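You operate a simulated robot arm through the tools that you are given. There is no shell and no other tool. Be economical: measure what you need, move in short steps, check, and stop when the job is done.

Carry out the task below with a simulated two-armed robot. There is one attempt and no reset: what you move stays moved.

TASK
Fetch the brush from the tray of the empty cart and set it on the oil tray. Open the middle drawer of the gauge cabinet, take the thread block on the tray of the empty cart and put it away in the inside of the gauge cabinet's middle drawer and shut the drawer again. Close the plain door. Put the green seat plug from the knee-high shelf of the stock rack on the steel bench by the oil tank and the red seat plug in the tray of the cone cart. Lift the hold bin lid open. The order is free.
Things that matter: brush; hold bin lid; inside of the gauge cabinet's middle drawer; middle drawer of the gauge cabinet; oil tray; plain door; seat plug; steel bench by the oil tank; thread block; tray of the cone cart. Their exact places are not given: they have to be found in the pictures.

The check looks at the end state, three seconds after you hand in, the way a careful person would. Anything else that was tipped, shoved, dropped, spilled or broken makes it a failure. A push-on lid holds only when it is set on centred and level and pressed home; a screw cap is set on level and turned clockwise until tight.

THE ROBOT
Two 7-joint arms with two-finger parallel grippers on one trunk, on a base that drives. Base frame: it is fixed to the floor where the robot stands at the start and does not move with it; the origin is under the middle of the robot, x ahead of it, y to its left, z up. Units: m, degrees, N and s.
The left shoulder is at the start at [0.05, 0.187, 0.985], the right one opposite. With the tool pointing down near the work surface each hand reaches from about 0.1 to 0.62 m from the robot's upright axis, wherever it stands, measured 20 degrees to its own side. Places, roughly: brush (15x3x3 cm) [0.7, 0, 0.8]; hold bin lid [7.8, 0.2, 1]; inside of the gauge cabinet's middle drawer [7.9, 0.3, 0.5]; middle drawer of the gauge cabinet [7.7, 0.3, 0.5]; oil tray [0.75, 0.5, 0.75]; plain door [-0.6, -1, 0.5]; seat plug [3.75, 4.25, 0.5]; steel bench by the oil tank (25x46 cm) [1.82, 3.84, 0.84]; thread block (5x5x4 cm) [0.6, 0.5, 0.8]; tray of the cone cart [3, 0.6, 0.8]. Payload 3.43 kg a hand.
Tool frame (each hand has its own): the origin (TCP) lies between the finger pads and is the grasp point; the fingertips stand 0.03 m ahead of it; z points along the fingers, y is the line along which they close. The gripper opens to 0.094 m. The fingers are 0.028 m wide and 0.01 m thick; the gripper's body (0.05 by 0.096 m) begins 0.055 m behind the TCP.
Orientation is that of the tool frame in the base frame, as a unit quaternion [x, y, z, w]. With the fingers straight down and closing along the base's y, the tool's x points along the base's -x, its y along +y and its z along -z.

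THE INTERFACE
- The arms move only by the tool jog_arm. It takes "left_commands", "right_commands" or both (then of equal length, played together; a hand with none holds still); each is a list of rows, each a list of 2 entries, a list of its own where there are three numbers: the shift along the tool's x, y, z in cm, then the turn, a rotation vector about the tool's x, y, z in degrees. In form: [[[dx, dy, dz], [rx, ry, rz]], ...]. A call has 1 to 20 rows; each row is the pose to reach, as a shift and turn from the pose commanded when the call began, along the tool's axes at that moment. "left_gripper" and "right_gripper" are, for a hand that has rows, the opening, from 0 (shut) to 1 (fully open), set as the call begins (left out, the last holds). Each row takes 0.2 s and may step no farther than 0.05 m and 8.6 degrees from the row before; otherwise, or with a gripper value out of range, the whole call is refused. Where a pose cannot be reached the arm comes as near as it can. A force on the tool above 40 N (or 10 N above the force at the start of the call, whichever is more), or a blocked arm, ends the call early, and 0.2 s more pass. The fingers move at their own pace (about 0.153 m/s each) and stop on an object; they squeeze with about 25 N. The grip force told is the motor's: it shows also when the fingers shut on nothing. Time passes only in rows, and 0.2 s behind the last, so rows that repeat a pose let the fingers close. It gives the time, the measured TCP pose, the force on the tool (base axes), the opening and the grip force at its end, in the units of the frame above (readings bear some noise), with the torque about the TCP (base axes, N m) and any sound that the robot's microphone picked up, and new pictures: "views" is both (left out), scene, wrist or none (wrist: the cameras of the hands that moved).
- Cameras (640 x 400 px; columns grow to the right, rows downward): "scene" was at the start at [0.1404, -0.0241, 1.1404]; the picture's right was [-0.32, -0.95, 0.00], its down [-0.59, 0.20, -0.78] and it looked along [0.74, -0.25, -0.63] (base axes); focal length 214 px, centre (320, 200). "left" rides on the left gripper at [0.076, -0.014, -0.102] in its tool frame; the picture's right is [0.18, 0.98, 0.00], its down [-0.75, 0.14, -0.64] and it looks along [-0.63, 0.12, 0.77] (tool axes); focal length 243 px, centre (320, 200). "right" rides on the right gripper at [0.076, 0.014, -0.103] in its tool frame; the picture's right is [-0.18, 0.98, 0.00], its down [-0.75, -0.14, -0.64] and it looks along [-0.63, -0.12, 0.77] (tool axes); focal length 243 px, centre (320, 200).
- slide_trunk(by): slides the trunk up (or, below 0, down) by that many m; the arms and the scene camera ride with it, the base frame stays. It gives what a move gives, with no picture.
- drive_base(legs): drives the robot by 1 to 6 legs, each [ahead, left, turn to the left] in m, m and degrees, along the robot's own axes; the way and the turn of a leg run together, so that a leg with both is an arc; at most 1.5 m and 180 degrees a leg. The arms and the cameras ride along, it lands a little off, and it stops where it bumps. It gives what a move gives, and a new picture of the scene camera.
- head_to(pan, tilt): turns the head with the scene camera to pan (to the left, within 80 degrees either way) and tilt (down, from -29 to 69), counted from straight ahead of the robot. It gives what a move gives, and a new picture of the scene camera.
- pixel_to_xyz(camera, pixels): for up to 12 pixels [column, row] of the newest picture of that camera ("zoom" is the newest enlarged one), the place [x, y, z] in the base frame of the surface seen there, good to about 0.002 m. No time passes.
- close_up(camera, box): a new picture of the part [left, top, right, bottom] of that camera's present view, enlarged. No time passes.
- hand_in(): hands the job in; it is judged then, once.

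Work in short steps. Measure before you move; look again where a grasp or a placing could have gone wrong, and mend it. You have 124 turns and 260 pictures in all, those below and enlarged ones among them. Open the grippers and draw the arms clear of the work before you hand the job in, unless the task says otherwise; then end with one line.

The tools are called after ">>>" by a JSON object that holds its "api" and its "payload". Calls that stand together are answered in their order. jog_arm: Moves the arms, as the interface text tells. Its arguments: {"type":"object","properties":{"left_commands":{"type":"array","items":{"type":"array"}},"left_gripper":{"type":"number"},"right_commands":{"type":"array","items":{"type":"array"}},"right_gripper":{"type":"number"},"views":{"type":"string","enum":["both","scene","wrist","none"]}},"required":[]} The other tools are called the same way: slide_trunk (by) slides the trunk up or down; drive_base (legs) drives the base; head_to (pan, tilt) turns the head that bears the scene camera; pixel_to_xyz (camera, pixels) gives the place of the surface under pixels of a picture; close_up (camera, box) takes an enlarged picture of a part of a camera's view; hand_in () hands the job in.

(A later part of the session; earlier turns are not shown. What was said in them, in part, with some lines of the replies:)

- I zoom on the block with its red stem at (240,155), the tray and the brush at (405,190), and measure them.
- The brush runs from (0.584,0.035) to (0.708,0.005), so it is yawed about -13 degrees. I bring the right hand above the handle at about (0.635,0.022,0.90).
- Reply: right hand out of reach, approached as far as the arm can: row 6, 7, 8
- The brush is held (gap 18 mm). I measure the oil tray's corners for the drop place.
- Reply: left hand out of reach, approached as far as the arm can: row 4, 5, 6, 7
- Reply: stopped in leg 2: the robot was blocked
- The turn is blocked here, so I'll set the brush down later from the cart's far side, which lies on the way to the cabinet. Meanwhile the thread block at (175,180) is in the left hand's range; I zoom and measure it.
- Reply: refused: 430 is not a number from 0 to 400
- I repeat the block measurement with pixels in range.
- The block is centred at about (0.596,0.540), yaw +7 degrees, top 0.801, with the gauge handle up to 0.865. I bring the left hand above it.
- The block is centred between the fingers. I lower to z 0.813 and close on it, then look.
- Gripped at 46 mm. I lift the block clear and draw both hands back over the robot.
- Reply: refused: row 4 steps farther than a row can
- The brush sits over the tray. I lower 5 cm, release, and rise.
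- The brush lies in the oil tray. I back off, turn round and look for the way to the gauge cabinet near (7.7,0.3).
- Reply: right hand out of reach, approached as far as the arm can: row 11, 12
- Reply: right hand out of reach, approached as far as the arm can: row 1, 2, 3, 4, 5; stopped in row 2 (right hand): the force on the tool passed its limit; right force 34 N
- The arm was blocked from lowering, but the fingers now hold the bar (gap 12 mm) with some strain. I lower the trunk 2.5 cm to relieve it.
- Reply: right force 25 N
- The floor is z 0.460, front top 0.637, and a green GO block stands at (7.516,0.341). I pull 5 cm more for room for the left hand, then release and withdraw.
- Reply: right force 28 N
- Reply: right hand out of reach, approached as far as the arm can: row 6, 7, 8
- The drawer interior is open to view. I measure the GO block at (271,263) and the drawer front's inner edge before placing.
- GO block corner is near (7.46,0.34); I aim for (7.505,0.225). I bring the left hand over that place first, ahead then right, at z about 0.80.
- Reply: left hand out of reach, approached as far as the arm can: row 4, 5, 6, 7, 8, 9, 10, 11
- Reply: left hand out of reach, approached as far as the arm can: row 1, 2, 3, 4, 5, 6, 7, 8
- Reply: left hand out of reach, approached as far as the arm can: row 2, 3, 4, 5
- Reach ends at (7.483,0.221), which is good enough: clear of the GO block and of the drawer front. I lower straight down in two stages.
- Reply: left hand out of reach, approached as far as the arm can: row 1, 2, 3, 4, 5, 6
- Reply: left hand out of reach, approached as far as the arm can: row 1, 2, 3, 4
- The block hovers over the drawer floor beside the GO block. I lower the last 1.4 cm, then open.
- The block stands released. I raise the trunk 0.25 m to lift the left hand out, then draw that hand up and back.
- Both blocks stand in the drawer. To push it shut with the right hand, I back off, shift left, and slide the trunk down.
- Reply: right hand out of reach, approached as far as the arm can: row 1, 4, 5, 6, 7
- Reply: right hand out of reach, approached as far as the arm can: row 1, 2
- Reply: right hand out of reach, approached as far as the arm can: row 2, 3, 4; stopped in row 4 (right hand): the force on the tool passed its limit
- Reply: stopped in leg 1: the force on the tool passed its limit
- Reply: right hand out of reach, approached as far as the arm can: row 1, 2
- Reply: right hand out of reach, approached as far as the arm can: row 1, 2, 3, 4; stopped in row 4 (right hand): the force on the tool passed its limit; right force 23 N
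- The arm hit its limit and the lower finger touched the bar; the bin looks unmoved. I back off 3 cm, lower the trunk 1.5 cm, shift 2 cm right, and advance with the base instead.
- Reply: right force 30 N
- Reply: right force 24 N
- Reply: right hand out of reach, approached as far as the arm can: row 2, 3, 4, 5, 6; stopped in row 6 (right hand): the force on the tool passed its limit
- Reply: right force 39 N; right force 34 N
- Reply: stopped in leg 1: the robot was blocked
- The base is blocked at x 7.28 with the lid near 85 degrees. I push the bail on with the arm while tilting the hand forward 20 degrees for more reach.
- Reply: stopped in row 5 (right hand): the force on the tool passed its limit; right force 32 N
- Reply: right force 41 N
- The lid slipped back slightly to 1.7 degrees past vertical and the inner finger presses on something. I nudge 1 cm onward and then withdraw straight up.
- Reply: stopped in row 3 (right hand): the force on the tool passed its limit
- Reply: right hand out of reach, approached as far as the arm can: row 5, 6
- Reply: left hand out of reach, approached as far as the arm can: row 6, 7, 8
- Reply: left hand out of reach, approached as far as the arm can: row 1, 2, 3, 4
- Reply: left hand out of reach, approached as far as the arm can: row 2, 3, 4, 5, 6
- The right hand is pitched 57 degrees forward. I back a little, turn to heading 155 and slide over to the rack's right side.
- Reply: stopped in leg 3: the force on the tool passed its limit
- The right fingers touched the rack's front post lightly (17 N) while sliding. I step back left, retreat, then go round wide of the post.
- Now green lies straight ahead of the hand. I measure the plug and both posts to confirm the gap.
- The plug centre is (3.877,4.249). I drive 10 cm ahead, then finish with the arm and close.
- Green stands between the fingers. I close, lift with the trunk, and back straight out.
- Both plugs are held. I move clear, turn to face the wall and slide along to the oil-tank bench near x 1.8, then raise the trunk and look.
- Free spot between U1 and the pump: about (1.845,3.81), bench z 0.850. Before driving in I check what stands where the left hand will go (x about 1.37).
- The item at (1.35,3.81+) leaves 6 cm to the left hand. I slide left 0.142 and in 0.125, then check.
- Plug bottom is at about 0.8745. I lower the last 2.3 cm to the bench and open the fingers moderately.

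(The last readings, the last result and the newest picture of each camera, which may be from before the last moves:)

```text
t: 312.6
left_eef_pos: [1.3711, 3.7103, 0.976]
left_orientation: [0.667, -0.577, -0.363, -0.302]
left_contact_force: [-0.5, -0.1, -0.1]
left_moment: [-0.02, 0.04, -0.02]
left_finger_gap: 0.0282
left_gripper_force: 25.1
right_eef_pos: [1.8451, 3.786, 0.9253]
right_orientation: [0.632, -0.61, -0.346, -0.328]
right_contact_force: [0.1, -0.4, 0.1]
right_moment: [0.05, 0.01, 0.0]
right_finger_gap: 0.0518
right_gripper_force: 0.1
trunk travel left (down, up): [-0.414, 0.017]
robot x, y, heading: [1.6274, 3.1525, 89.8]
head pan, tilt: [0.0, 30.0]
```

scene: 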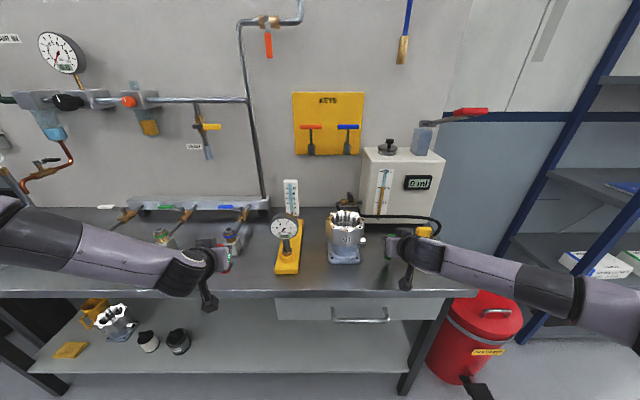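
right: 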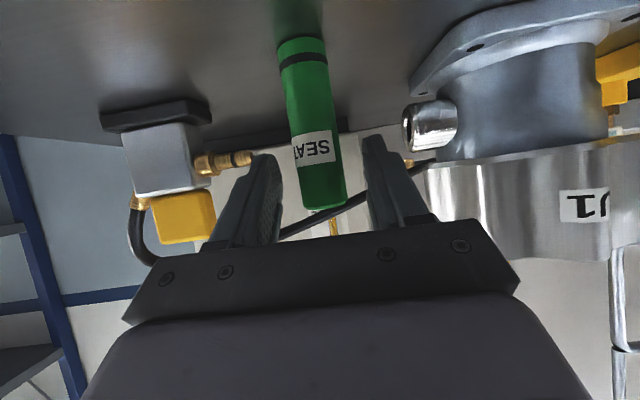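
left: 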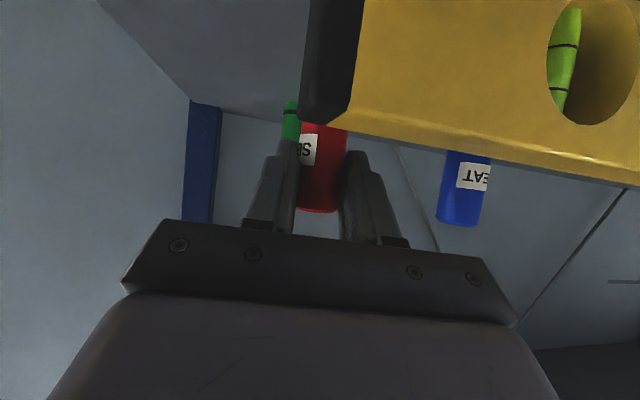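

The plug stands free. I back straight out and check it.

>>> {"api": "drive_base", "payload": {"legs": [[-0.3, 0, 0]]}}

>>> {"api": "close_up", "payload": {"camera": "scene", "box": [240, 160, 440, 290]}}

```text
t: 314.7
left_eef_pos: [1.3716, 3.4129, 0.9763]
left_orientation: [0.666, -0.579, -0.361, -0.302]
left_contact_force: [1.3, 0.1, -0.5]
left_moment: [0.02, 0.01, 0.03]
left_finger_gap: 0.0281
left_gripper_force: 25.1
right_eef_pos: [1.8458, 3.4864, 0.9236]
right_orientation: [0.631, -0.612, -0.345, -0.329]
right_contact_force: [0.4, 0.4, -0.4]
right_moment: [0.0, -0.02, 0.0]
right_finger_gap: 0.0519
right_gripper_force: 0.1
trunk travel left (down, up): [-0.414, 0.017]
robot x, y, heading: [1.6261, 2.8556, 89.8]
head pan, tilt: [0.0, 30.0]
```

scene: 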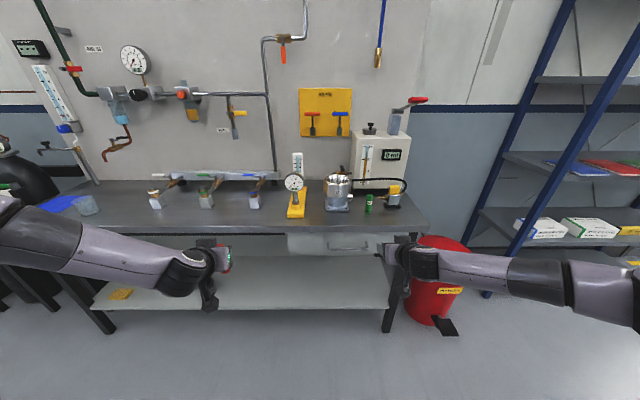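

```text
3.08 times, centred on (340, 225) of scene
```

zoom: 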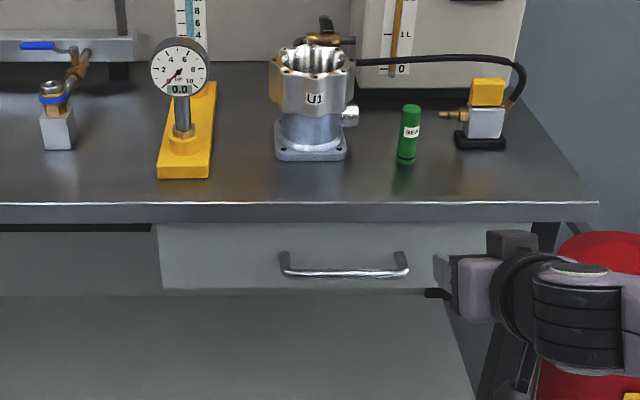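

Green stands on the bench. Now to the cone cart: I turn to heading 0 and drive to about (1.75,0.75), looking down on its tray.

>>> {"api": "drive_base", "payload": {"legs": [[-0.55, 0, 0], [0, 0, -90], [0.1, -1.45, 0]]}}

>>> {"api": "head_to", "payload": {"pan": -5, "tilt": 35}}

```text
t: 328.6
left_eef_pos: [2.2822, 1.092, 0.977]
left_orientation: [-0.063, 0.88, 0.042, 0.469]
left_contact_force: [-0.3, 0.6, 0.1]
left_moment: [-0.02, -0.03, 0.01]
left_finger_gap: 0.0282
left_gripper_force: 25.0
right_eef_pos: [2.3593, 0.6195, 0.9231]
right_orientation: [-0.015, 0.879, 0.012, 0.477]
right_contact_force: [0.3, 0.2, 1.1]
right_moment: [-0.01, 0.04, 0.01]
right_finger_gap: 0.0518
right_gripper_force: 0.0
trunk travel left (down, up): [-0.414, 0.017]
robot x, y, heading: [1.7265, 0.8359, 0.2]
head pan, tilt: [0.0, 30.0]
```

scene: 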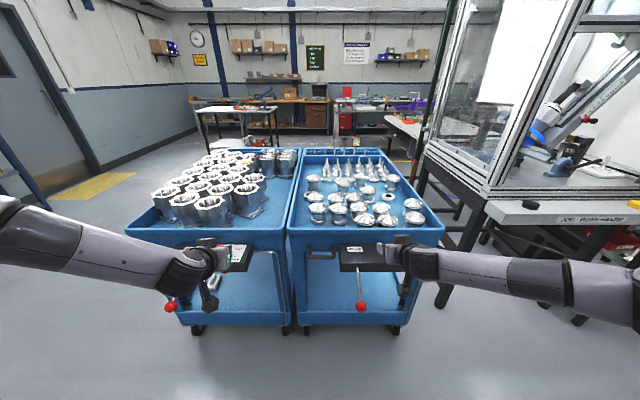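

```text
t: 329.2
left_eef_pos: [2.2829, 1.0912, 0.9759]
left_orientation: [-0.063, 0.88, 0.042, 0.469]
left_contact_force: [-0.4, 1.3, -0.6]
left_moment: [0.03, 0.02, 0.0]
left_finger_gap: 0.028
left_gripper_force: 25.5
right_eef_pos: [2.3583, 0.6184, 0.9247]
right_orientation: [-0.016, 0.879, 0.013, 0.477]
right_contact_force: [0.2, 0.6, -0.1]
right_moment: [0.02, 0.0, 0.06]
right_finger_gap: 0.0517
right_gripper_force: 0.0
trunk travel left (down, up): [-0.414, 0.017]
robot x, y, heading: [1.7283, 0.837, -0.1]
head pan, tilt: [-5.0, 35.0]
```

scene: 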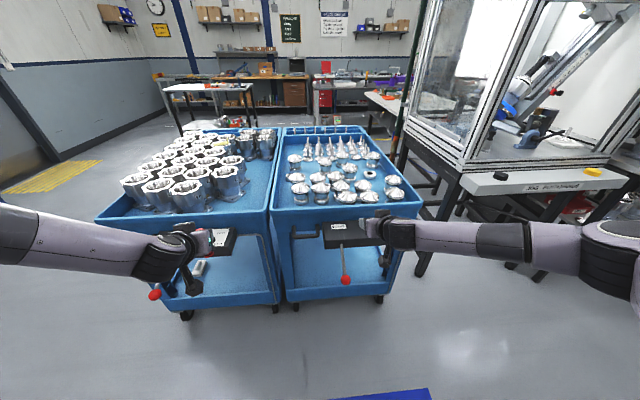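

I zoom on the cone cart's tray; the near-left corner around (284,190–205) looks free.

>>> {"api": "close_up", "payload": {"camera": "scene", "box": [260, 110, 440, 250]}}

>>> {"api": "pixel_to_xyz", "payload": {"camera": "scene", "pixels": [[280, 200], [282, 185], [275, 215], [299, 193], [297, 180], [345, 218], [400, 190], [395, 200], [345, 278], [330, 235], [300, 205], [318, 200]]}}

```text
2.86 times, centred on (350, 180) of scene
```

zoom: 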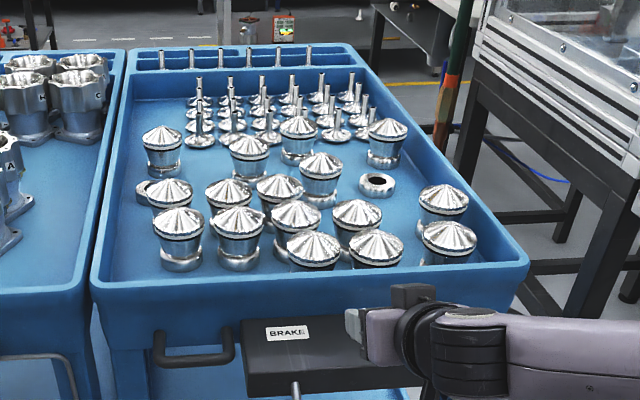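

```text
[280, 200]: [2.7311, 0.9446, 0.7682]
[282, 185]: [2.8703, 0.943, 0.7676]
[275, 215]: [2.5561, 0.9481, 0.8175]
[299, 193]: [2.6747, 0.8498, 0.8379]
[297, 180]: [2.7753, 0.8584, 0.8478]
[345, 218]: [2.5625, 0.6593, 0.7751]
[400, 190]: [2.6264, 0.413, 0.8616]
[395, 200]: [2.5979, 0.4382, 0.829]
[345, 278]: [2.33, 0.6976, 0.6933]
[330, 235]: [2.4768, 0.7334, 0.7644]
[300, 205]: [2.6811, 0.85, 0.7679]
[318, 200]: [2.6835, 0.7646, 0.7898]
```

I measure the nearest cones and the left inner wall to place the plug in the near-left corner.

>>> {"api": "pixel_to_xyz", "payload": {"camera": "zoom", "pixels": [[177, 215], [152, 225], [181, 262], [162, 262], [148, 192], [112, 245], [104, 270], [125, 265], [110, 290], [95, 285], [240, 300], [140, 200]]}}

```text
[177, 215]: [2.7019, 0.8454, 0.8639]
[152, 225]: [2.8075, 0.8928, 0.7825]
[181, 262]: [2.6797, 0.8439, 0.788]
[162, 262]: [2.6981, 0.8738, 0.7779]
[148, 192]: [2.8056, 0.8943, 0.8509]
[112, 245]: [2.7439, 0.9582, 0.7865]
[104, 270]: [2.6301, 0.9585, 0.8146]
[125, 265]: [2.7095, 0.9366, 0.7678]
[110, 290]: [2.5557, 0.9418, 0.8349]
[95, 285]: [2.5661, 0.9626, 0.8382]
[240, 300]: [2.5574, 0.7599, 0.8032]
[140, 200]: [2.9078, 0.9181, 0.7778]
```

Spot chosen: plug at (2.645,0.90), 3.5 cm clear of the nearest cone. I pull the right hand back out of the way, then drive to bring the left hand over the spot.

>>> {"api": "jog_arm", "payload": {"right_commands": [[[2.3, 0, -3.5], [0, 0, 0]], [[4.6, 0, -7], [0, 0, 0]], [[6.9, 0, -10.5], [0, 0, 0]], [[9.2, 0, -14], [0, 0, 0]], [[11.5, 0, -17.5], [0, 0, 0]], [[13.7, 0, -21], [0, 0, 0]]], "views": "none"}}

>>> {"api": "drive_base", "payload": {"legs": [[0, -0.19, 0], [0.35, 0, 0]]}}

>>> {"api": "head_to", "payload": {"pan": 20, "tilt": 45}}

```text
t: 330.6
left_eef_pos: [2.2849, 1.0917, 0.9754]
left_orientation: [-0.063, 0.88, 0.042, 0.468]
left_contact_force: [0.6, 0.0, 0.0]
left_moment: [-0.02, -0.02, 0.03]
left_finger_gap: 0.0279
left_gripper_force: 24.9
right_eef_pos: [2.2458, 0.575, 0.9793]
right_orientation: [-0.017, 0.881, 0.013, 0.473]
right_contact_force: [0.2, 0.1, 0.0]
right_moment: [0.01, -0.01, -0.03]
right_finger_gap: 0.0518
right_gripper_force: 0.1
right hand out of reach, approached as far as the arm can: row 1, 2, 3, 4, 5, 6
trunk travel left (down, up): [-0.414, 0.017]
robot x, y, heading: [1.7223, 0.8346, -0.1]
head pan, tilt: [-5.0, 35.0]
```

```text
t: 334.0
left_eef_pos: [2.6333, 0.9006, 0.9758]
left_orientation: [-0.064, 0.88, 0.043, 0.469]
left_contact_force: [0.2, 0.1, -0.9]
left_moment: [-0.02, -0.03, -0.01]
left_finger_gap: 0.0279
left_gripper_force: 24.9
right_eef_pos: [2.5949, 0.3875, 0.9806]
right_orientation: [-0.017, 0.881, 0.015, 0.473]
right_contact_force: [0.5, -0.8, -0.3]
right_moment: [0.02, 0.02, 0.03]
right_finger_gap: 0.0518
right_gripper_force: 0.1
trunk travel left (down, up): [-0.414, 0.017]
robot x, y, heading: [2.0801, 0.6442, -0.1]
head pan, tilt: [-5.0, 35.0]
```

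scene: 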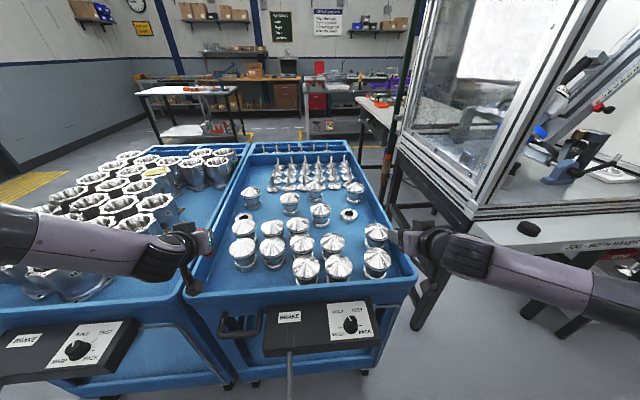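

```text
t: 334.9
left_eef_pos: [2.6325, 0.9022, 0.9751]
left_orientation: [-0.064, 0.88, 0.042, 0.469]
left_contact_force: [-0.9, -0.4, -0.2]
left_moment: [0.02, 0.04, -0.01]
left_finger_gap: 0.0279
left_gripper_force: 25.3
right_eef_pos: [2.5936, 0.3855, 0.9804]
right_orientation: [-0.017, 0.88, 0.014, 0.474]
right_contact_force: [0.5, 1.2, 0.0]
right_moment: [-0.02, -0.01, 0.0]
right_finger_gap: 0.0519
right_gripper_force: 0.1
trunk travel left (down, up): [-0.414, 0.017]
robot x, y, heading: [2.0782, 0.6408, 0.2]
head pan, tilt: [20.0, 45.0]
```

scene: 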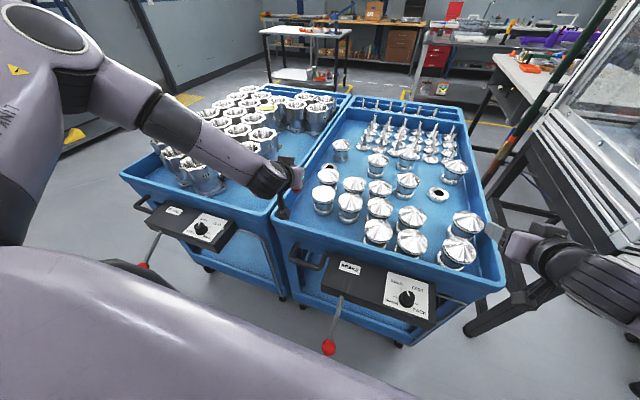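

The right hand hangs over the cart corner, so I lower the left hand by its arm alone, 9 cm first.

>>> {"api": "jog_arm", "payload": {"left_commands": [[[2.5, 0, 1.65], [0, 0, 0]], [[5, -0.1, 3.3], [0, 0, 0]], [[7.5, -0.2, 5], [0, 0, 0]], [[7.5, -0.2, 5], [0, 0, 0]]], "views": "both"}}

```text
t: 335.9
left_eef_pos: [2.6191, 0.9234, 0.9527]
left_orientation: [-0.064, 0.88, 0.043, 0.469]
left_contact_force: [-0.5, -0.2, -0.1]
left_moment: [-0.02, 0.02, 0.0]
left_finger_gap: 0.0281
left_gripper_force: 25.5
left hand out of reach, approached as far as the arm can: row 1, 2, 3, 4
right_eef_pos: [2.594, 0.3864, 0.9808]
right_orientation: [-0.018, 0.88, 0.015, 0.474]
right_contact_force: [-0.7, -0.4, 0.7]
right_moment: [0.02, -0.01, 0.0]
right_finger_gap: 0.0516
right_gripper_force: 0.1
trunk travel left (down, up): [-0.414, 0.017]
robot x, y, heading: [2.08, 0.6439, -0.0]
head pan, tilt: [20.0, 45.0]
```

scene: 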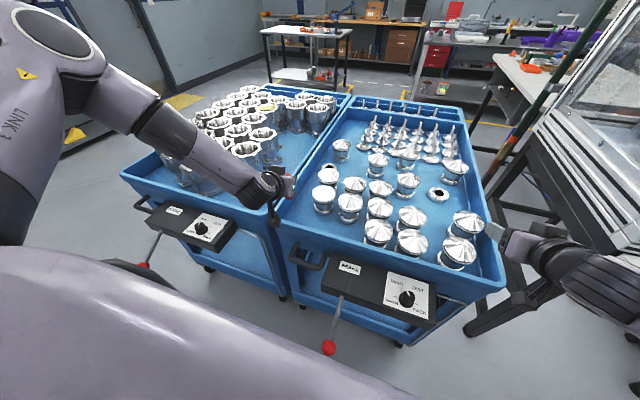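
left: 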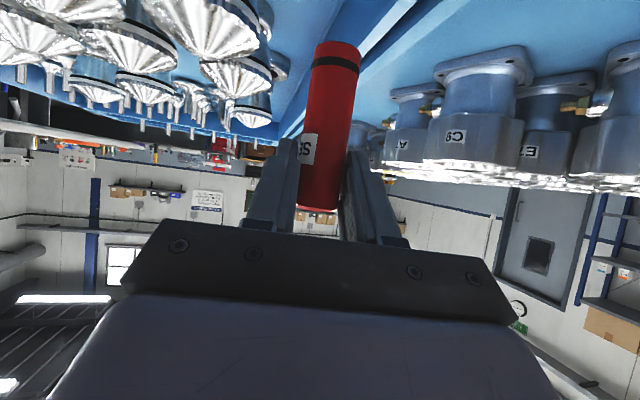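

The left arm won't go lower by itself; I'll use the trunk. I check forearm height against the neighbouring cart's pots.

>>> {"api": "pixel_to_xyz", "payload": {"camera": "scene", "pixels": [[100, 90], [150, 130], [190, 150], [230, 175], [255, 190], [205, 180], [165, 155], [245, 150], [190, 168], [120, 110], [260, 135]]}}

>>> {"api": "jog_arm", "payload": {"right_commands": [[[-2.5, 0, -1.7], [0, 0, 0]], [[-5, 0, -3.4], [0, 0, 0]], [[-7.5, 0, -5.1], [0, 0, 0]], [[-10, 0, -6.8], [0, 0, 0]], [[-10, 0, -6.8], [0, 0, 0]]], "views": "none"}}

```text
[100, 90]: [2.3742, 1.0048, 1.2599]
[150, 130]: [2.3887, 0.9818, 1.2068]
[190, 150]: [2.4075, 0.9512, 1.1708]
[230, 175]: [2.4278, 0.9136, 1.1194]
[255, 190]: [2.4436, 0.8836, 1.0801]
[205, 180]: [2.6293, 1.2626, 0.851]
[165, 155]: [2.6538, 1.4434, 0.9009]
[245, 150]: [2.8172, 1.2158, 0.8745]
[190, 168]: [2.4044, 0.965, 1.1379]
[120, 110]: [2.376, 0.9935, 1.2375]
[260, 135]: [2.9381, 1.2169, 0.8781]
```

```text
t: 337.1
left_eef_pos: [2.6178, 0.9221, 0.9529]
left_orientation: [-0.064, 0.88, 0.043, 0.469]
left_contact_force: [-1.2, -0.5, -0.1]
left_moment: [-0.03, 0.0, 0.02]
left_finger_gap: 0.028
left_gripper_force: 25.3
right_eef_pos: [2.593, 0.3857, 1.1017]
right_orientation: [-0.018, 0.881, 0.015, 0.473]
right_contact_force: [0.0, -0.4, 0.0]
right_moment: [0.0, -0.03, -0.03]
right_finger_gap: 0.0515
right_gripper_force: 0.1
trunk travel left (down, up): [-0.414, 0.017]
robot x, y, heading: [2.0796, 0.6407, 0.1]
head pan, tilt: [20.0, 45.0]
```

The forearm runs in front of the carts and the right hand is now at z 1.10. I correct the base by 1.7 cm ahead and 2.2 cm right and lower the trunk 9.5 cm.

>>> {"api": "drive_base", "payload": {"legs": [[0.017, -0.022, 0]]}}

>>> {"api": "slide_trunk", "payload": {"by": -0.095}}

>>> {"api": "close_up", "payload": {"camera": "left", "box": [0, 0, 640, 400]}}

>>> {"api": "close_up", "payload": {"camera": "scene", "box": [200, 130, 440, 300]}}

```text
t: 337.9
left_eef_pos: [2.6358, 0.9006, 0.9525]
left_orientation: [-0.064, 0.88, 0.043, 0.468]
left_contact_force: [0.7, -0.8, -1.9]
left_moment: [0.04, 0.02, 0.06]
left_finger_gap: 0.0283
left_gripper_force: 25.2
right_eef_pos: [2.609, 0.3637, 1.1016]
right_orientation: [-0.017, 0.881, 0.014, 0.473]
right_contact_force: [0.3, 0.0, -1.2]
right_moment: [0.02, -0.01, 0.06]
right_finger_gap: 0.0513
right_gripper_force: 0.2
trunk travel left (down, up): [-0.414, 0.017]
robot x, y, heading: [2.0945, 0.6195, 0.1]
head pan, tilt: [20.0, 45.0]
```

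scene: 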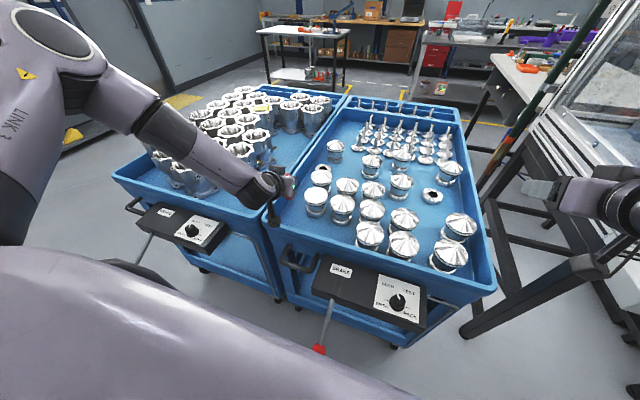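

```text
t: 339.2
left_eef_pos: [2.6348, 0.9008, 0.859]
left_orientation: [-0.064, 0.88, 0.042, 0.469]
left_contact_force: [-0.8, -0.3, -0.9]
left_moment: [0.01, 0.03, 0.0]
left_finger_gap: 0.028
left_gripper_force: 24.8
right_eef_pos: [2.6089, 0.3642, 1.008]
right_orientation: [-0.017, 0.881, 0.015, 0.473]
right_contact_force: [-0.1, -1.1, -0.6]
right_moment: [0.01, 0.0, 0.0]
right_finger_gap: 0.0516
right_gripper_force: 0.1
trunk travel left (down, up): [-0.32, 0.112]
robot x, y, heading: [2.0935, 0.6212, -0.1]
head pan, tilt: [20.0, 45.0]
```

```text
1.00 times, centred on (320, 200) of left
```

zoom: 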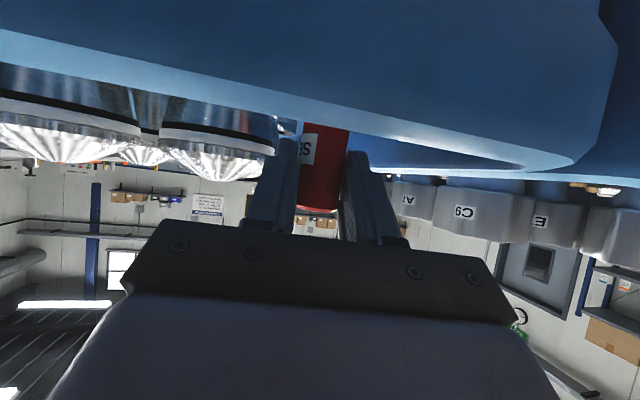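

```text
2.35 times, centred on (320, 215) of scene
```

zoom: 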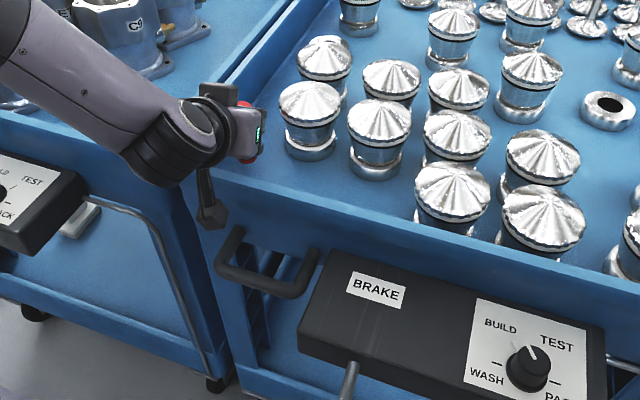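

The plug clears the rim and cones. I lower the last 1.5 cm, open moderately and look.

>>> {"api": "slide_trunk", "payload": {"by": -0.0155}}

>>> {"api": "jog_arm", "payload": {"left_commands": [[[0, 0, 0], [0, 0, 0]], [[0, 0, 0], [0, 0, 0]]], "left_gripper": 0.45, "views": "wrist"}}

```text
t: 339.9
left_eef_pos: [2.6355, 0.9016, 0.8423]
left_orientation: [-0.063, 0.88, 0.042, 0.468]
left_contact_force: [-0.4, 0.3, -0.6]
left_moment: [0.01, 0.07, 0.02]
left_finger_gap: 0.0281
left_gripper_force: 24.9
right_eef_pos: [2.6081, 0.3638, 0.9918]
right_orientation: [-0.017, 0.881, 0.014, 0.473]
right_contact_force: [0.4, -0.1, -0.6]
right_moment: [0.04, 0.04, 0.01]
right_finger_gap: 0.0518
right_gripper_force: 0.2
trunk travel left (down, up): [-0.304, 0.128]
robot x, y, heading: [2.0898, 0.6181, -0.4]
head pan, tilt: [20.0, 45.0]
```

```text
t: 340.5
left_eef_pos: [2.6349, 0.9009, 0.8427]
left_orientation: [-0.064, 0.88, 0.042, 0.47]
left_contact_force: [-0.3, 0.8, -0.9]
left_moment: [0.01, 0.03, 0.02]
left_finger_gap: 0.0425
left_gripper_force: 0.0
right_eef_pos: [2.6085, 0.3643, 0.9908]
right_orientation: [-0.018, 0.88, 0.015, 0.474]
right_contact_force: [0.6, -0.5, 0.5]
right_moment: [-0.01, 0.04, -0.02]
right_finger_gap: 0.0519
right_gripper_force: 0.2
trunk travel left (down, up): [-0.304, 0.128]
robot x, y, heading: [2.0927, 0.6256, -0.2]
head pan, tilt: [20.0, 45.0]
```

left: 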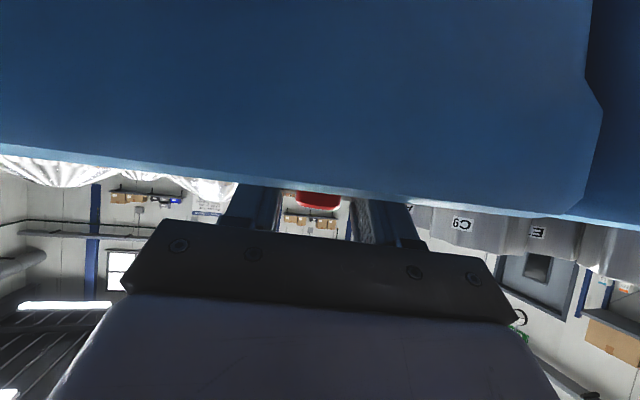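

Released; the red top stays between the fingers. The tips are below the rim, so I raise the trunk 11 cm straight up first, then back off.

>>> {"api": "slide_trunk", "payload": {"by": 0.11}}

>>> {"api": "drive_base", "payload": {"legs": [[-0.4, 0, 0]]}}

>>> {"api": "close_up", "payload": {"camera": "scene", "box": [230, 100, 440, 250]}}

```text
t: 341.9
left_eef_pos: [2.6354, 0.9019, 0.9522]
left_orientation: [-0.064, 0.88, 0.042, 0.469]
left_contact_force: [0.7, 0.0, -0.5]
left_moment: [-0.03, 0.0, -0.03]
left_finger_gap: 0.0422
left_gripper_force: 0.0
right_eef_pos: [2.6092, 0.3637, 1.1014]
right_orientation: [-0.018, 0.881, 0.015, 0.473]
right_contact_force: [0.1, -0.1, 0.4]
right_moment: [-0.02, 0.0, -0.01]
right_finger_gap: 0.0517
right_gripper_force: 0.2
trunk travel left (down, up): [-0.414, 0.018]
robot x, y, heading: [2.0951, 0.622, -0.2]
head pan, tilt: [20.0, 45.0]
```

```text
t: 344.4
left_eef_pos: [2.2351, 0.9008, 0.9525]
left_orientation: [-0.062, 0.88, 0.041, 0.469]
left_contact_force: [0.6, -1.0, 0.5]
left_moment: [-0.02, 0.04, 0.0]
left_finger_gap: 0.0421
left_gripper_force: 0.0
right_eef_pos: [2.2089, 0.3634, 1.1033]
right_orientation: [-0.016, 0.88, 0.014, 0.474]
right_contact_force: [-0.4, 0.4, -0.5]
right_moment: [-0.01, -0.02, -0.01]
right_finger_gap: 0.0514
right_gripper_force: 0.0
trunk travel left (down, up): [-0.414, 0.018]
robot x, y, heading: [1.6924, 0.6218, -0.1]
head pan, tilt: [20.0, 45.0]
```

scene: 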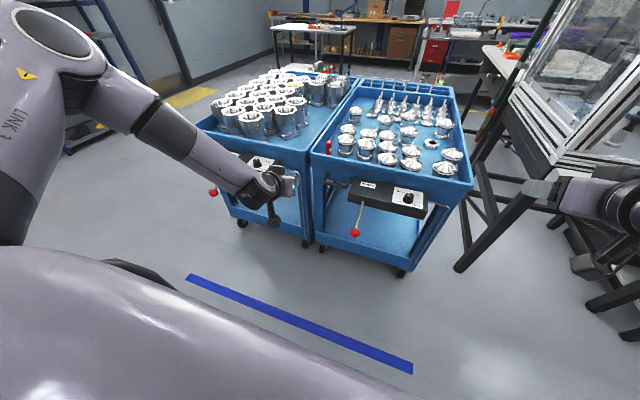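

```text
2.67 times, centred on (335, 175) of scene
```

zoom: 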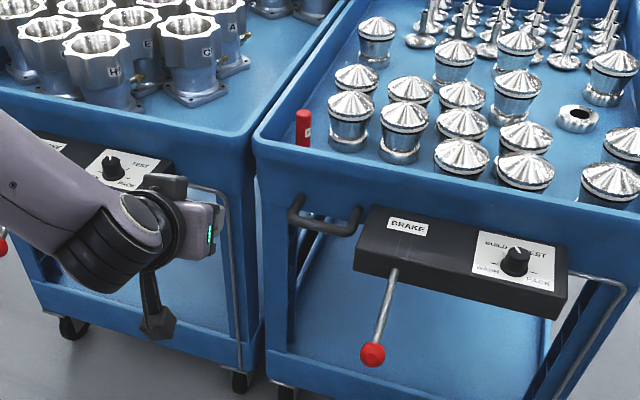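

Red stands in the cone cart's tray. Last, the plain door near (-0.6,-1): I turn round, line up with the aisle at y about -0.45, and look.

>>> {"api": "drive_base", "payload": {"legs": [[0, 0, 180], [0, 1.07, 0], [0.4, 0, 0]]}}

>>> {"api": "head_to", "payload": {"pan": 5, "tilt": 22}}

>>> {"api": "pixel_to_xyz", "payload": {"camera": "scene", "pixels": [[200, 180], [240, 180], [280, 180], [320, 180], [360, 180], [400, 180], [280, 220], [320, 220], [360, 220], [320, 150], [280, 140], [240, 220]]}}

```text
t: 359.4
left_eef_pos: [0.7668, -0.741, 0.952]
left_orientation: [0.879, 0.066, -0.469, 0.044]
left_contact_force: [-0.3, 0.3, -0.1]
left_moment: [0.03, -0.01, -0.02]
left_finger_gap: 0.0421
left_gripper_force: 0.0
right_eef_pos: [0.7858, -0.204, 1.1021]
right_orientation: [0.881, 0.021, -0.473, 0.017]
right_contact_force: [-0.1, 0.4, 0.3]
right_moment: [0.01, -0.03, -0.02]
right_finger_gap: 0.0514
right_gripper_force: 0.0
trunk travel left (down, up): [-0.414, 0.018]
robot x, y, heading: [1.3064, -0.4614, -179.4]
head pan, tilt: [20.0, 45.0]
```

scene: 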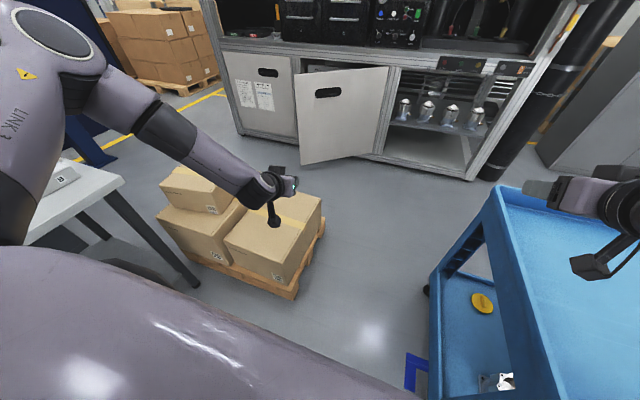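

```text
t: 360.2
left_eef_pos: [0.7653, -0.741, 0.9529]
left_orientation: [0.879, 0.068, -0.469, 0.045]
left_contact_force: [0.6, -0.9, -0.5]
left_moment: [-0.02, 0.01, -0.01]
left_finger_gap: 0.0425
left_gripper_force: 0.0
right_eef_pos: [0.7865, -0.204, 1.1011]
right_orientation: [0.88, 0.021, -0.473, 0.017]
right_contact_force: [0.9, 0.0, -0.2]
right_moment: [0.0, -0.01, 0.01]
right_finger_gap: 0.0516
right_gripper_force: 0.0
trunk travel left (down, up): [-0.414, 0.018]
robot x, y, heading: [1.3062, -0.4611, -179.3]
head pan, tilt: [5.0, 22.0]
```

scene: 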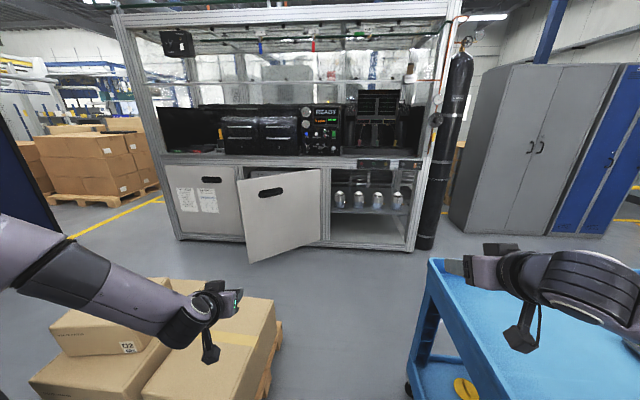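

```text
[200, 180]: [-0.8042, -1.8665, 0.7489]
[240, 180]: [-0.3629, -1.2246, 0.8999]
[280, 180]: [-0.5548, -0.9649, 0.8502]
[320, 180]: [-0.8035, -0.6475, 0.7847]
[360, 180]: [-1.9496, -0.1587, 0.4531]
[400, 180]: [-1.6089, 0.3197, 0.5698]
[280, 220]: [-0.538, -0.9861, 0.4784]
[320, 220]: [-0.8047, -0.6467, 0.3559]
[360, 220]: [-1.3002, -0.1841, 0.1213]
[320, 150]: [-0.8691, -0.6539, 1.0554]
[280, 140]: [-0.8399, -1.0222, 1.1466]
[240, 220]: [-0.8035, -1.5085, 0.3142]
```

The door hinges at (-0.80,-0.645) and stands open toward (-0.36,-1.23); I'll push its near face with the closed left hand. I pass the cart first, then lower the trunk.

>>> {"api": "drive_base", "payload": {"legs": [[0.6, 0, -0.7], [0.62, 0, 0]]}}

>>> {"api": "slide_trunk", "payload": {"by": -0.28}}

>>> {"api": "jog_arm", "payload": {"left_commands": [[[0, 0, 0], [0, 0, 0]], [[0, 0, 0], [0, 0, 0]]], "left_gripper": 0, "views": "none"}}

>>> {"api": "head_to", "payload": {"pan": 20, "tilt": 40}}

```text
t: 366.7
left_eef_pos: [-0.4487, -0.7323, 0.9531]
left_orientation: [0.88, 0.061, -0.47, 0.041]
left_contact_force: [1.0, 0.5, 0.1]
left_moment: [-0.04, -0.01, -0.01]
left_finger_gap: 0.0424
left_gripper_force: 0.1
right_eef_pos: [-0.422, -0.1946, 1.1009]
right_orientation: [0.881, 0.015, -0.474, 0.013]
right_contact_force: [0.0, 0.3, 0.2]
right_moment: [0.01, 0.01, -0.01]
right_finger_gap: 0.0516
right_gripper_force: 0.0
trunk travel left (down, up): [-0.414, 0.018]
robot x, y, heading: [0.0945, -0.4537, 179.9]
head pan, tilt: [5.0, 22.0]
```

scene: 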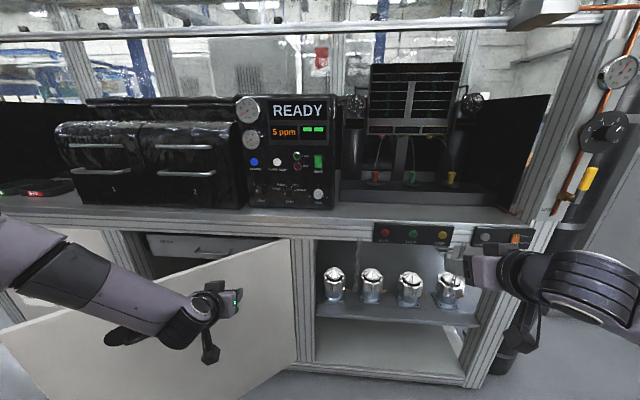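

```text
t: 369.5
left_eef_pos: [-0.4494, -0.7324, 0.6747]
left_orientation: [0.88, 0.062, -0.47, 0.041]
left_contact_force: [1.3, -0.1, -0.4]
left_moment: [0.01, 0.0, 0.01]
left_finger_gap: 0.0422
left_gripper_force: 0.1
right_eef_pos: [-0.4222, -0.1954, 0.821]
right_orientation: [0.88, 0.015, -0.474, 0.014]
right_contact_force: [1.0, -0.6, 0.0]
right_moment: [-0.01, 0.02, -0.03]
right_finger_gap: 0.0513
right_gripper_force: 0.0
trunk travel left (down, up): [-0.134, 0.298]
robot x, y, heading: [0.0984, -0.4554, 179.7]
head pan, tilt: [5.0, 22.0]
```

```text
t: 370.1
left_eef_pos: [-0.4497, -0.7327, 0.6729]
left_orientation: [0.88, 0.063, -0.469, 0.042]
left_contact_force: [0.0, 1.3, 0.3]
left_moment: [0.01, -0.01, 0.04]
left_finger_gap: 0.0003
left_gripper_force: 24.9
right_eef_pos: [-0.4214, -0.1944, 0.822]
right_orientation: [0.88, 0.015, -0.474, 0.014]
right_contact_force: [0.3, -1.5, 0.1]
right_moment: [0.0, -0.03, 0.0]
right_finger_gap: 0.052
right_gripper_force: 0.0
trunk travel left (down, up): [-0.134, 0.298]
robot x, y, heading: [0.0937, -0.4549, 179.6]
head pan, tilt: [5.0, 22.0]
```

```text
t: 370.9
left_eef_pos: [-0.4499, -0.7326, 0.6717]
left_orientation: [0.88, 0.062, -0.469, 0.041]
left_contact_force: [-1.1, 0.2, -0.4]
left_moment: [-0.01, 0.0, 0.03]
left_finger_gap: 0.0002
left_gripper_force: 24.9
right_eef_pos: [-0.4227, -0.1947, 0.8206]
right_orientation: [0.881, 0.015, -0.473, 0.014]
right_contact_force: [-0.6, -0.1, -0.1]
right_moment: [0.0, 0.03, 0.02]
right_finger_gap: 0.0517
right_gripper_force: 0.0
trunk travel left (down, up): [-0.134, 0.298]
robot x, y, heading: [0.0914, -0.4519, 179.8]
head pan, tilt: [20.0, 40.0]
```

scene: 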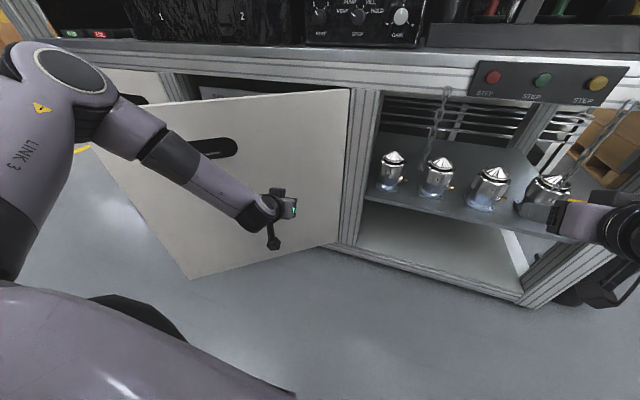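

The fist is about 0.2 m from the door face. I shift left to a point 0.47 m from the hinge and push along its arc, first part.

>>> {"api": "drive_base", "payload": {"legs": [[-0.02, 0.285, 0], [0.12, 0.05, 0], [0.07, 0.02, 0]]}}

>>> {"api": "pixel_to_xyz", "payload": {"camera": "scene", "pixels": [[200, 110], [300, 110], [250, 110], [200, 250], [330, 130], [350, 120], [560, 210], [570, 90]]}}

```text
t: 372.0
left_eef_pos: [-0.4455, -0.7789, 0.6714]
left_orientation: [0.88, 0.064, -0.468, 0.043]
left_contact_force: [-1.1, -0.1, -0.1]
left_moment: [-0.01, 0.01, -0.04]
left_finger_gap: 0.0
left_gripper_force: 25.2
right_eef_pos: [-0.4207, -0.2416, 0.8227]
right_orientation: [0.88, 0.017, -0.475, 0.016]
right_contact_force: [-0.4, -0.5, 0.7]
right_moment: [0.02, 0.0, 0.0]
right_finger_gap: 0.0516
right_gripper_force: 0.1
trunk travel left (down, up): [-0.134, 0.298]
robot x, y, heading: [0.0966, -0.5, 179.8]
head pan, tilt: [20.0, 40.0]
stopped in leg 1: the robot was blocked; the commanded pose is now the measured one
```

scene: 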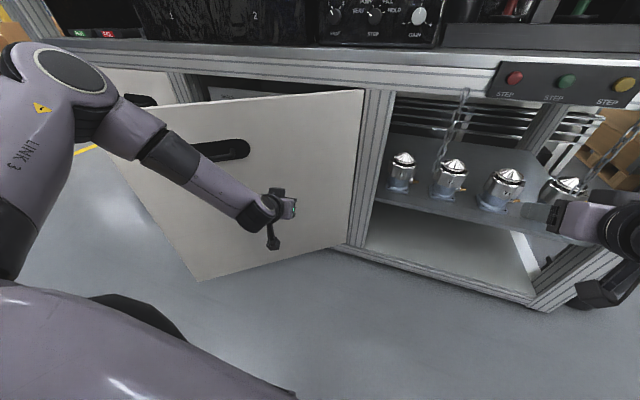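

```text
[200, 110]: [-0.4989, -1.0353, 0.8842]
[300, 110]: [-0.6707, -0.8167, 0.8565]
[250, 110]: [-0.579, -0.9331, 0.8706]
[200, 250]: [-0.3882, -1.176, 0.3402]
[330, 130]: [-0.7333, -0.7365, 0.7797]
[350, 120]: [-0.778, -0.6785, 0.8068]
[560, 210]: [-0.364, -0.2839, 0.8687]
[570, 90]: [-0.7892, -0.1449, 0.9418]
```

The sideways move was blocked after 5 cm; I check where the left elbow stands relative to the door's free edge.

>>> {"api": "pixel_to_xyz", "payload": {"camera": "scene", "pixels": [[70, 70], [10, 60], [30, 150], [110, 110], [170, 155], [110, 160], [130, 190], [10, 250]]}}

>>> {"api": "head_to", "payload": {"pan": 70, "tilt": 45}}

```text
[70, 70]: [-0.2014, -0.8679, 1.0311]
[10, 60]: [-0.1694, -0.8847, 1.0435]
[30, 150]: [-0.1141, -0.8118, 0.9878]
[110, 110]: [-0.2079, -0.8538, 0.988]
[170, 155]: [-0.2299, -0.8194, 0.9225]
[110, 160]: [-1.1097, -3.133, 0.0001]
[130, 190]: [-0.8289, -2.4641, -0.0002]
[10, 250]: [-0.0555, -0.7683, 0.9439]
```

```text
t: 373.2
left_eef_pos: [-0.4463, -0.7799, 0.6706]
left_orientation: [0.88, 0.064, -0.468, 0.043]
left_contact_force: [0.3, -0.2, -0.9]
left_moment: [0.0, 0.03, 0.04]
left_finger_gap: 0.0002
left_gripper_force: 24.6
right_eef_pos: [-0.4198, -0.2417, 0.8229]
right_orientation: [0.88, 0.017, -0.475, 0.015]
right_contact_force: [0.4, -0.3, 0.0]
right_moment: [0.03, 0.02, 0.01]
right_finger_gap: 0.0516
right_gripper_force: 0.1
trunk travel left (down, up): [-0.134, 0.298]
robot x, y, heading: [0.0924, -0.4971, 179.9]
head pan, tilt: [70.0, 45.0]
```

scene: 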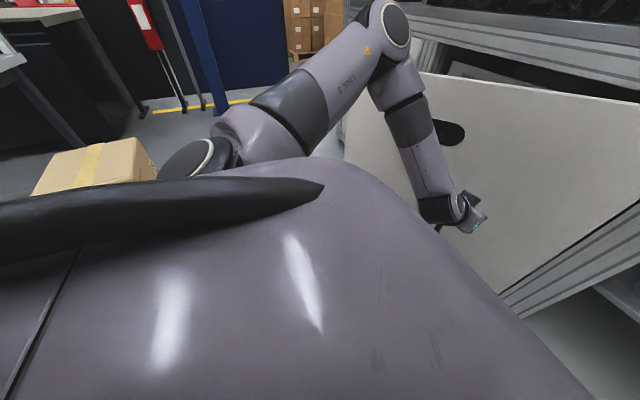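

A box stands close behind on the left, which likely blocked the base. I move 0.15 m ahead first, past the pallet's corner, then go diagonally left, letting the fist slide along and push the door.

>>> {"api": "drive_base", "payload": {"legs": [[0.15, 0, 0], [0.03, 0.14, 0], [0.06, 0.1, 0]]}}

>>> {"api": "head_to", "payload": {"pan": 20, "tilt": 40}}

```text
t: 376.3
left_eef_pos: [-0.6853, -1.02, 0.6709]
left_orientation: [0.88, 0.065, -0.469, 0.043]
left_contact_force: [-0.4, -0.7, -0.4]
left_moment: [-0.02, 0.0, -0.02]
left_finger_gap: 0.0001
left_gripper_force: 24.6
right_eef_pos: [-0.6607, -0.483, 0.8231]
right_orientation: [0.88, 0.017, -0.475, 0.015]
right_contact_force: [-1.0, -0.1, -0.1]
right_moment: [0.0, -0.03, 0.0]
right_finger_gap: 0.0519
right_gripper_force: 0.2
trunk travel left (down, up): [-0.134, 0.298]
robot x, y, heading: [-0.1439, -0.7404, 180.1]
head pan, tilt: [70.0, 45.0]
```

scene: 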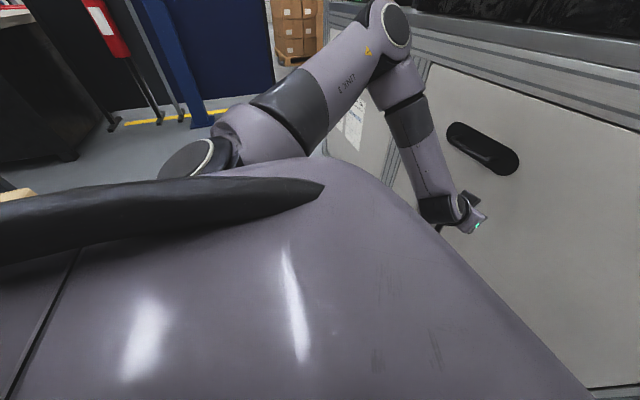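

```text
t: 377.5
left_eef_pos: [-0.6874, -1.0201, 0.6712]
left_orientation: [0.88, 0.066, -0.469, 0.044]
left_contact_force: [0.1, -0.4, -0.8]
left_moment: [0.03, -0.01, -0.02]
left_finger_gap: 0.0
left_gripper_force: 25.0
right_eef_pos: [-0.6608, -0.4834, 0.8231]
right_orientation: [0.88, 0.017, -0.474, 0.016]
right_contact_force: [-0.3, 0.3, 0.5]
right_moment: [0.0, -0.02, 0.0]
right_finger_gap: 0.0517
right_gripper_force: 0.0
trunk travel left (down, up): [-0.134, 0.298]
robot x, y, heading: [-0.1437, -0.7349, 180.0]
head pan, tilt: [20.0, 40.0]
```

scene: 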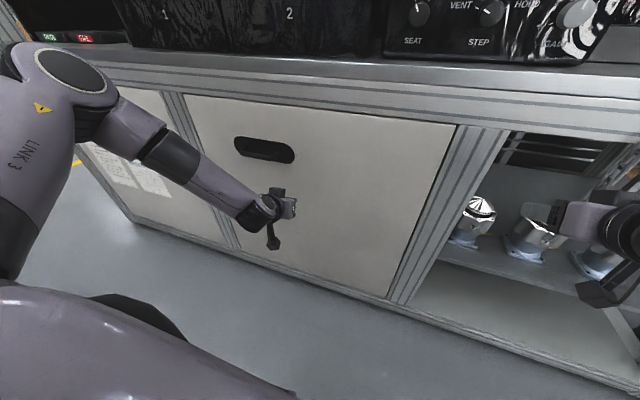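

The door looks almost shut. I measure its face against the frame.

>>> {"api": "pixel_to_xyz", "payload": {"camera": "scene", "pixels": [[205, 115], [215, 180], [235, 215], [330, 140], [430, 140], [390, 270], [180, 110], [150, 110], [455, 180], [300, 260], [200, 150]]}}

>>> {"api": "close_up", "payload": {"camera": "scene", "box": [80, 60, 520, 310]}}

```text
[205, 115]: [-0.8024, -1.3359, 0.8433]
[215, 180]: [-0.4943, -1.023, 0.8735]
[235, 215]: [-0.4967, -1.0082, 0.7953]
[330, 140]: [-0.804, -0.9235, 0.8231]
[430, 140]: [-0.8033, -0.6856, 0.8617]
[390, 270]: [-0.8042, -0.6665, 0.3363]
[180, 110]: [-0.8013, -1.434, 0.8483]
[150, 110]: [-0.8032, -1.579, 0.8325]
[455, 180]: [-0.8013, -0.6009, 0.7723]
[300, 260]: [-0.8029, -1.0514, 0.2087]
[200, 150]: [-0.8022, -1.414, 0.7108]
```

```text
1.45 times, centred on (300, 185) of scene
```

zoom: 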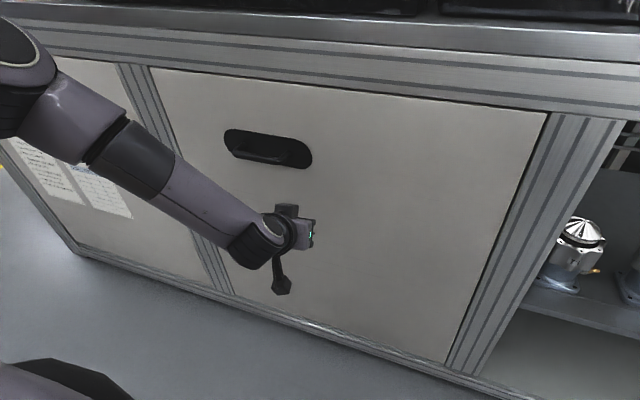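

The door is flush (x -0.803). I back the arms clear, open both grippers and take a last look.

>>> {"api": "drive_base", "payload": {"legs": [[-0.06, 0, 0], [-0.04, -0.25, 0]]}}

>>> {"api": "jog_arm", "payload": {"left_commands": [[[0, 0, 0], [0, 0, 0]], [[0, 0, 0], [0, 0, 0]]], "right_commands": [[[0, 0, 0], [0, 0, 0]], [[0, 0, 0], [0, 0, 0]]], "left_gripper": 1, "right_gripper": 1, "views": "scene"}}

>>> {"api": "pixel_to_xyz", "payload": {"camera": "scene", "pixels": [[150, 120], [200, 130], [250, 150], [320, 150]]}}

```text
t: 378.5
left_eef_pos: [-0.6583, -1.0186, 0.6725]
left_orientation: [0.88, 0.065, -0.468, 0.043]
left_contact_force: [-0.1, -0.1, 0.8]
left_moment: [-0.04, -0.02, -0.01]
left_finger_gap: 0.0
left_gripper_force: 24.5
right_eef_pos: [-0.6317, -0.4807, 0.8237]
right_orientation: [0.88, 0.017, -0.475, 0.016]
right_contact_force: [-0.2, -0.4, -0.1]
right_moment: [0.03, 0.02, -0.02]
right_finger_gap: 0.0518
right_gripper_force: 0.0
trunk travel left (down, up): [-0.134, 0.298]
robot x, y, heading: [-0.114, -0.739, 179.7]
head pan, tilt: [20.0, 40.0]
stopped in leg 1: the robot was blocked; the commanded pose is now the measured one
```

scene: 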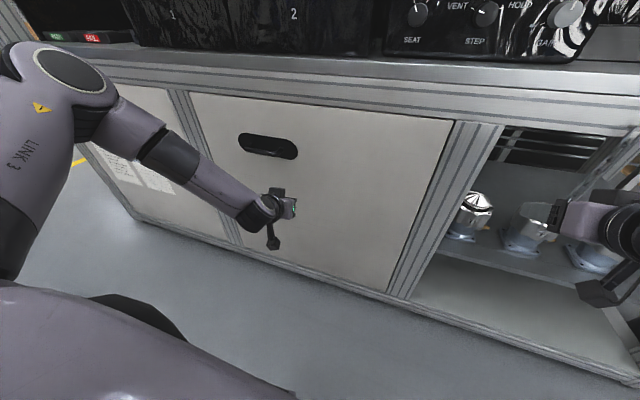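

```text
t: 379.1
left_eef_pos: [-0.659, -1.0193, 0.6717]
left_orientation: [0.88, 0.064, -0.468, 0.042]
left_contact_force: [-0.9, 0.4, 0.1]
left_moment: [0.01, -0.03, 0.01]
left_finger_gap: 0.094
left_gripper_force: 0.0
right_eef_pos: [-0.6311, -0.4813, 0.8228]
right_orientation: [0.879, 0.017, -0.477, 0.016]
right_contact_force: [0.1, -0.5, 0.3]
right_moment: [-0.03, 0.04, -0.02]
right_finger_gap: 0.0938
right_gripper_force: 0.1
trunk travel left (down, up): [-0.134, 0.298]
robot x, y, heading: [-0.1159, -0.7344, 179.8]
head pan, tilt: [20.0, 40.0]
```

scene: 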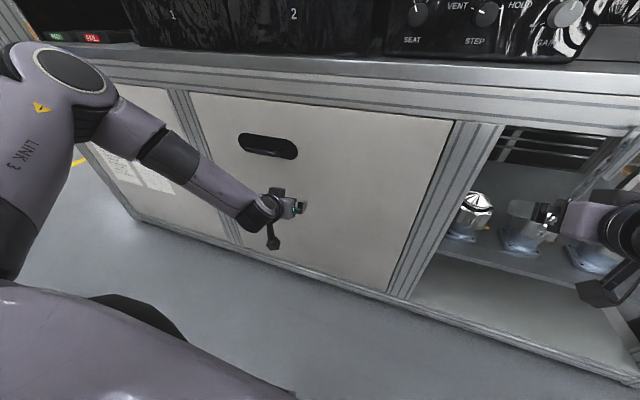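

```text
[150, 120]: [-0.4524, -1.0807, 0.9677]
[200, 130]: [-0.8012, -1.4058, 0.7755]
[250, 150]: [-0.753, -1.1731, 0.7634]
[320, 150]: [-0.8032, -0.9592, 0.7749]
```

Backing was blocked by the pallet behind, so I slide right first and only then back a little.

>>> {"api": "drive_base", "payload": {"legs": [[0.015, -0.26, 0], [-0.12, 0, 0]]}}

>>> {"api": "head_to", "payload": {"pan": 78, "tilt": 40}}

```text
t: 381.8
left_eef_pos: [-0.5547, -0.7594, 0.6728]
left_orientation: [0.88, 0.065, -0.468, 0.044]
left_contact_force: [0.7, 1.1, 0.4]
left_moment: [0.02, -0.05, 0.0]
left_finger_gap: 0.0938
left_gripper_force: 0.0
right_eef_pos: [-0.528, -0.2238, 0.8233]
right_orientation: [0.879, 0.017, -0.476, 0.015]
right_contact_force: [0.5, 0.8, -0.2]
right_moment: [0.03, 0.0, 0.0]
right_finger_gap: 0.094
right_gripper_force: 0.1
trunk travel left (down, up): [-0.134, 0.298]
robot x, y, heading: [-0.0136, -0.4817, 179.7]
head pan, tilt: [20.0, 40.0]
```

scene: 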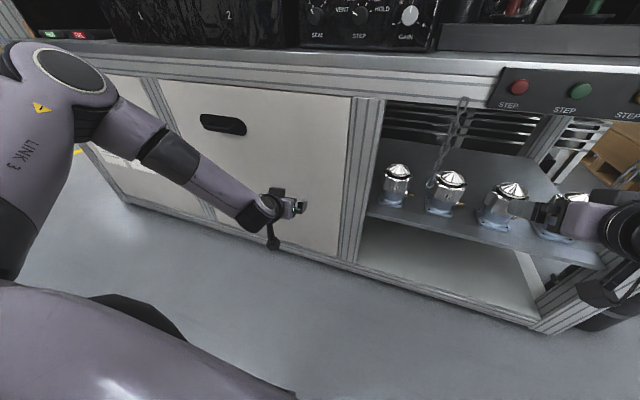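

```text
t: 383.1
left_eef_pos: [-0.5543, -0.7611, 0.6713]
left_orientation: [0.88, 0.065, -0.468, 0.043]
left_contact_force: [0.5, -0.1, 0.2]
left_moment: [0.0, 0.01, 0.01]
left_finger_gap: 0.0941
left_gripper_force: 0.1
right_eef_pos: [-0.5265, -0.2219, 0.8238]
right_orientation: [0.879, 0.018, -0.475, 0.016]
right_contact_force: [0.4, 0.1, -0.7]
right_moment: [-0.02, 0.02, -0.03]
right_finger_gap: 0.0941
right_gripper_force: 0.0
trunk travel left (down, up): [-0.134, 0.298]
robot x, y, heading: [-0.0137, -0.4805, 180.0]
head pan, tilt: [78.0, 40.0]
```

scene: 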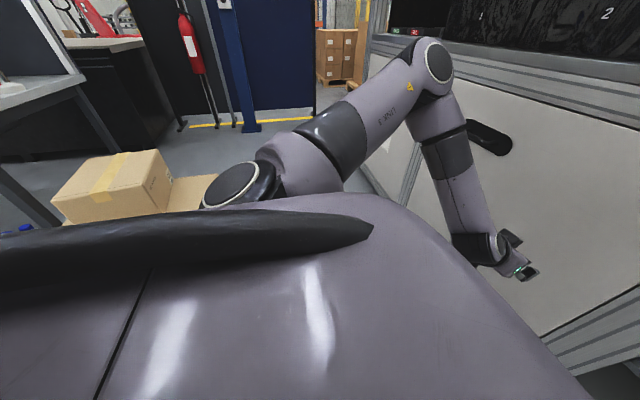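

The plain door stays flush, the boxes stand as before, both grippers are open and the arms are clear. All the tasks are done, so I hand in.

>>> {"api": "hand_in", "payload": {}}

```text
The job is handed in.
```

I finished every task and handed the job in; the base was stopped against the pallet by the plain door and the right fingers lightly touched the stock rack post, and I saw no shift in either.
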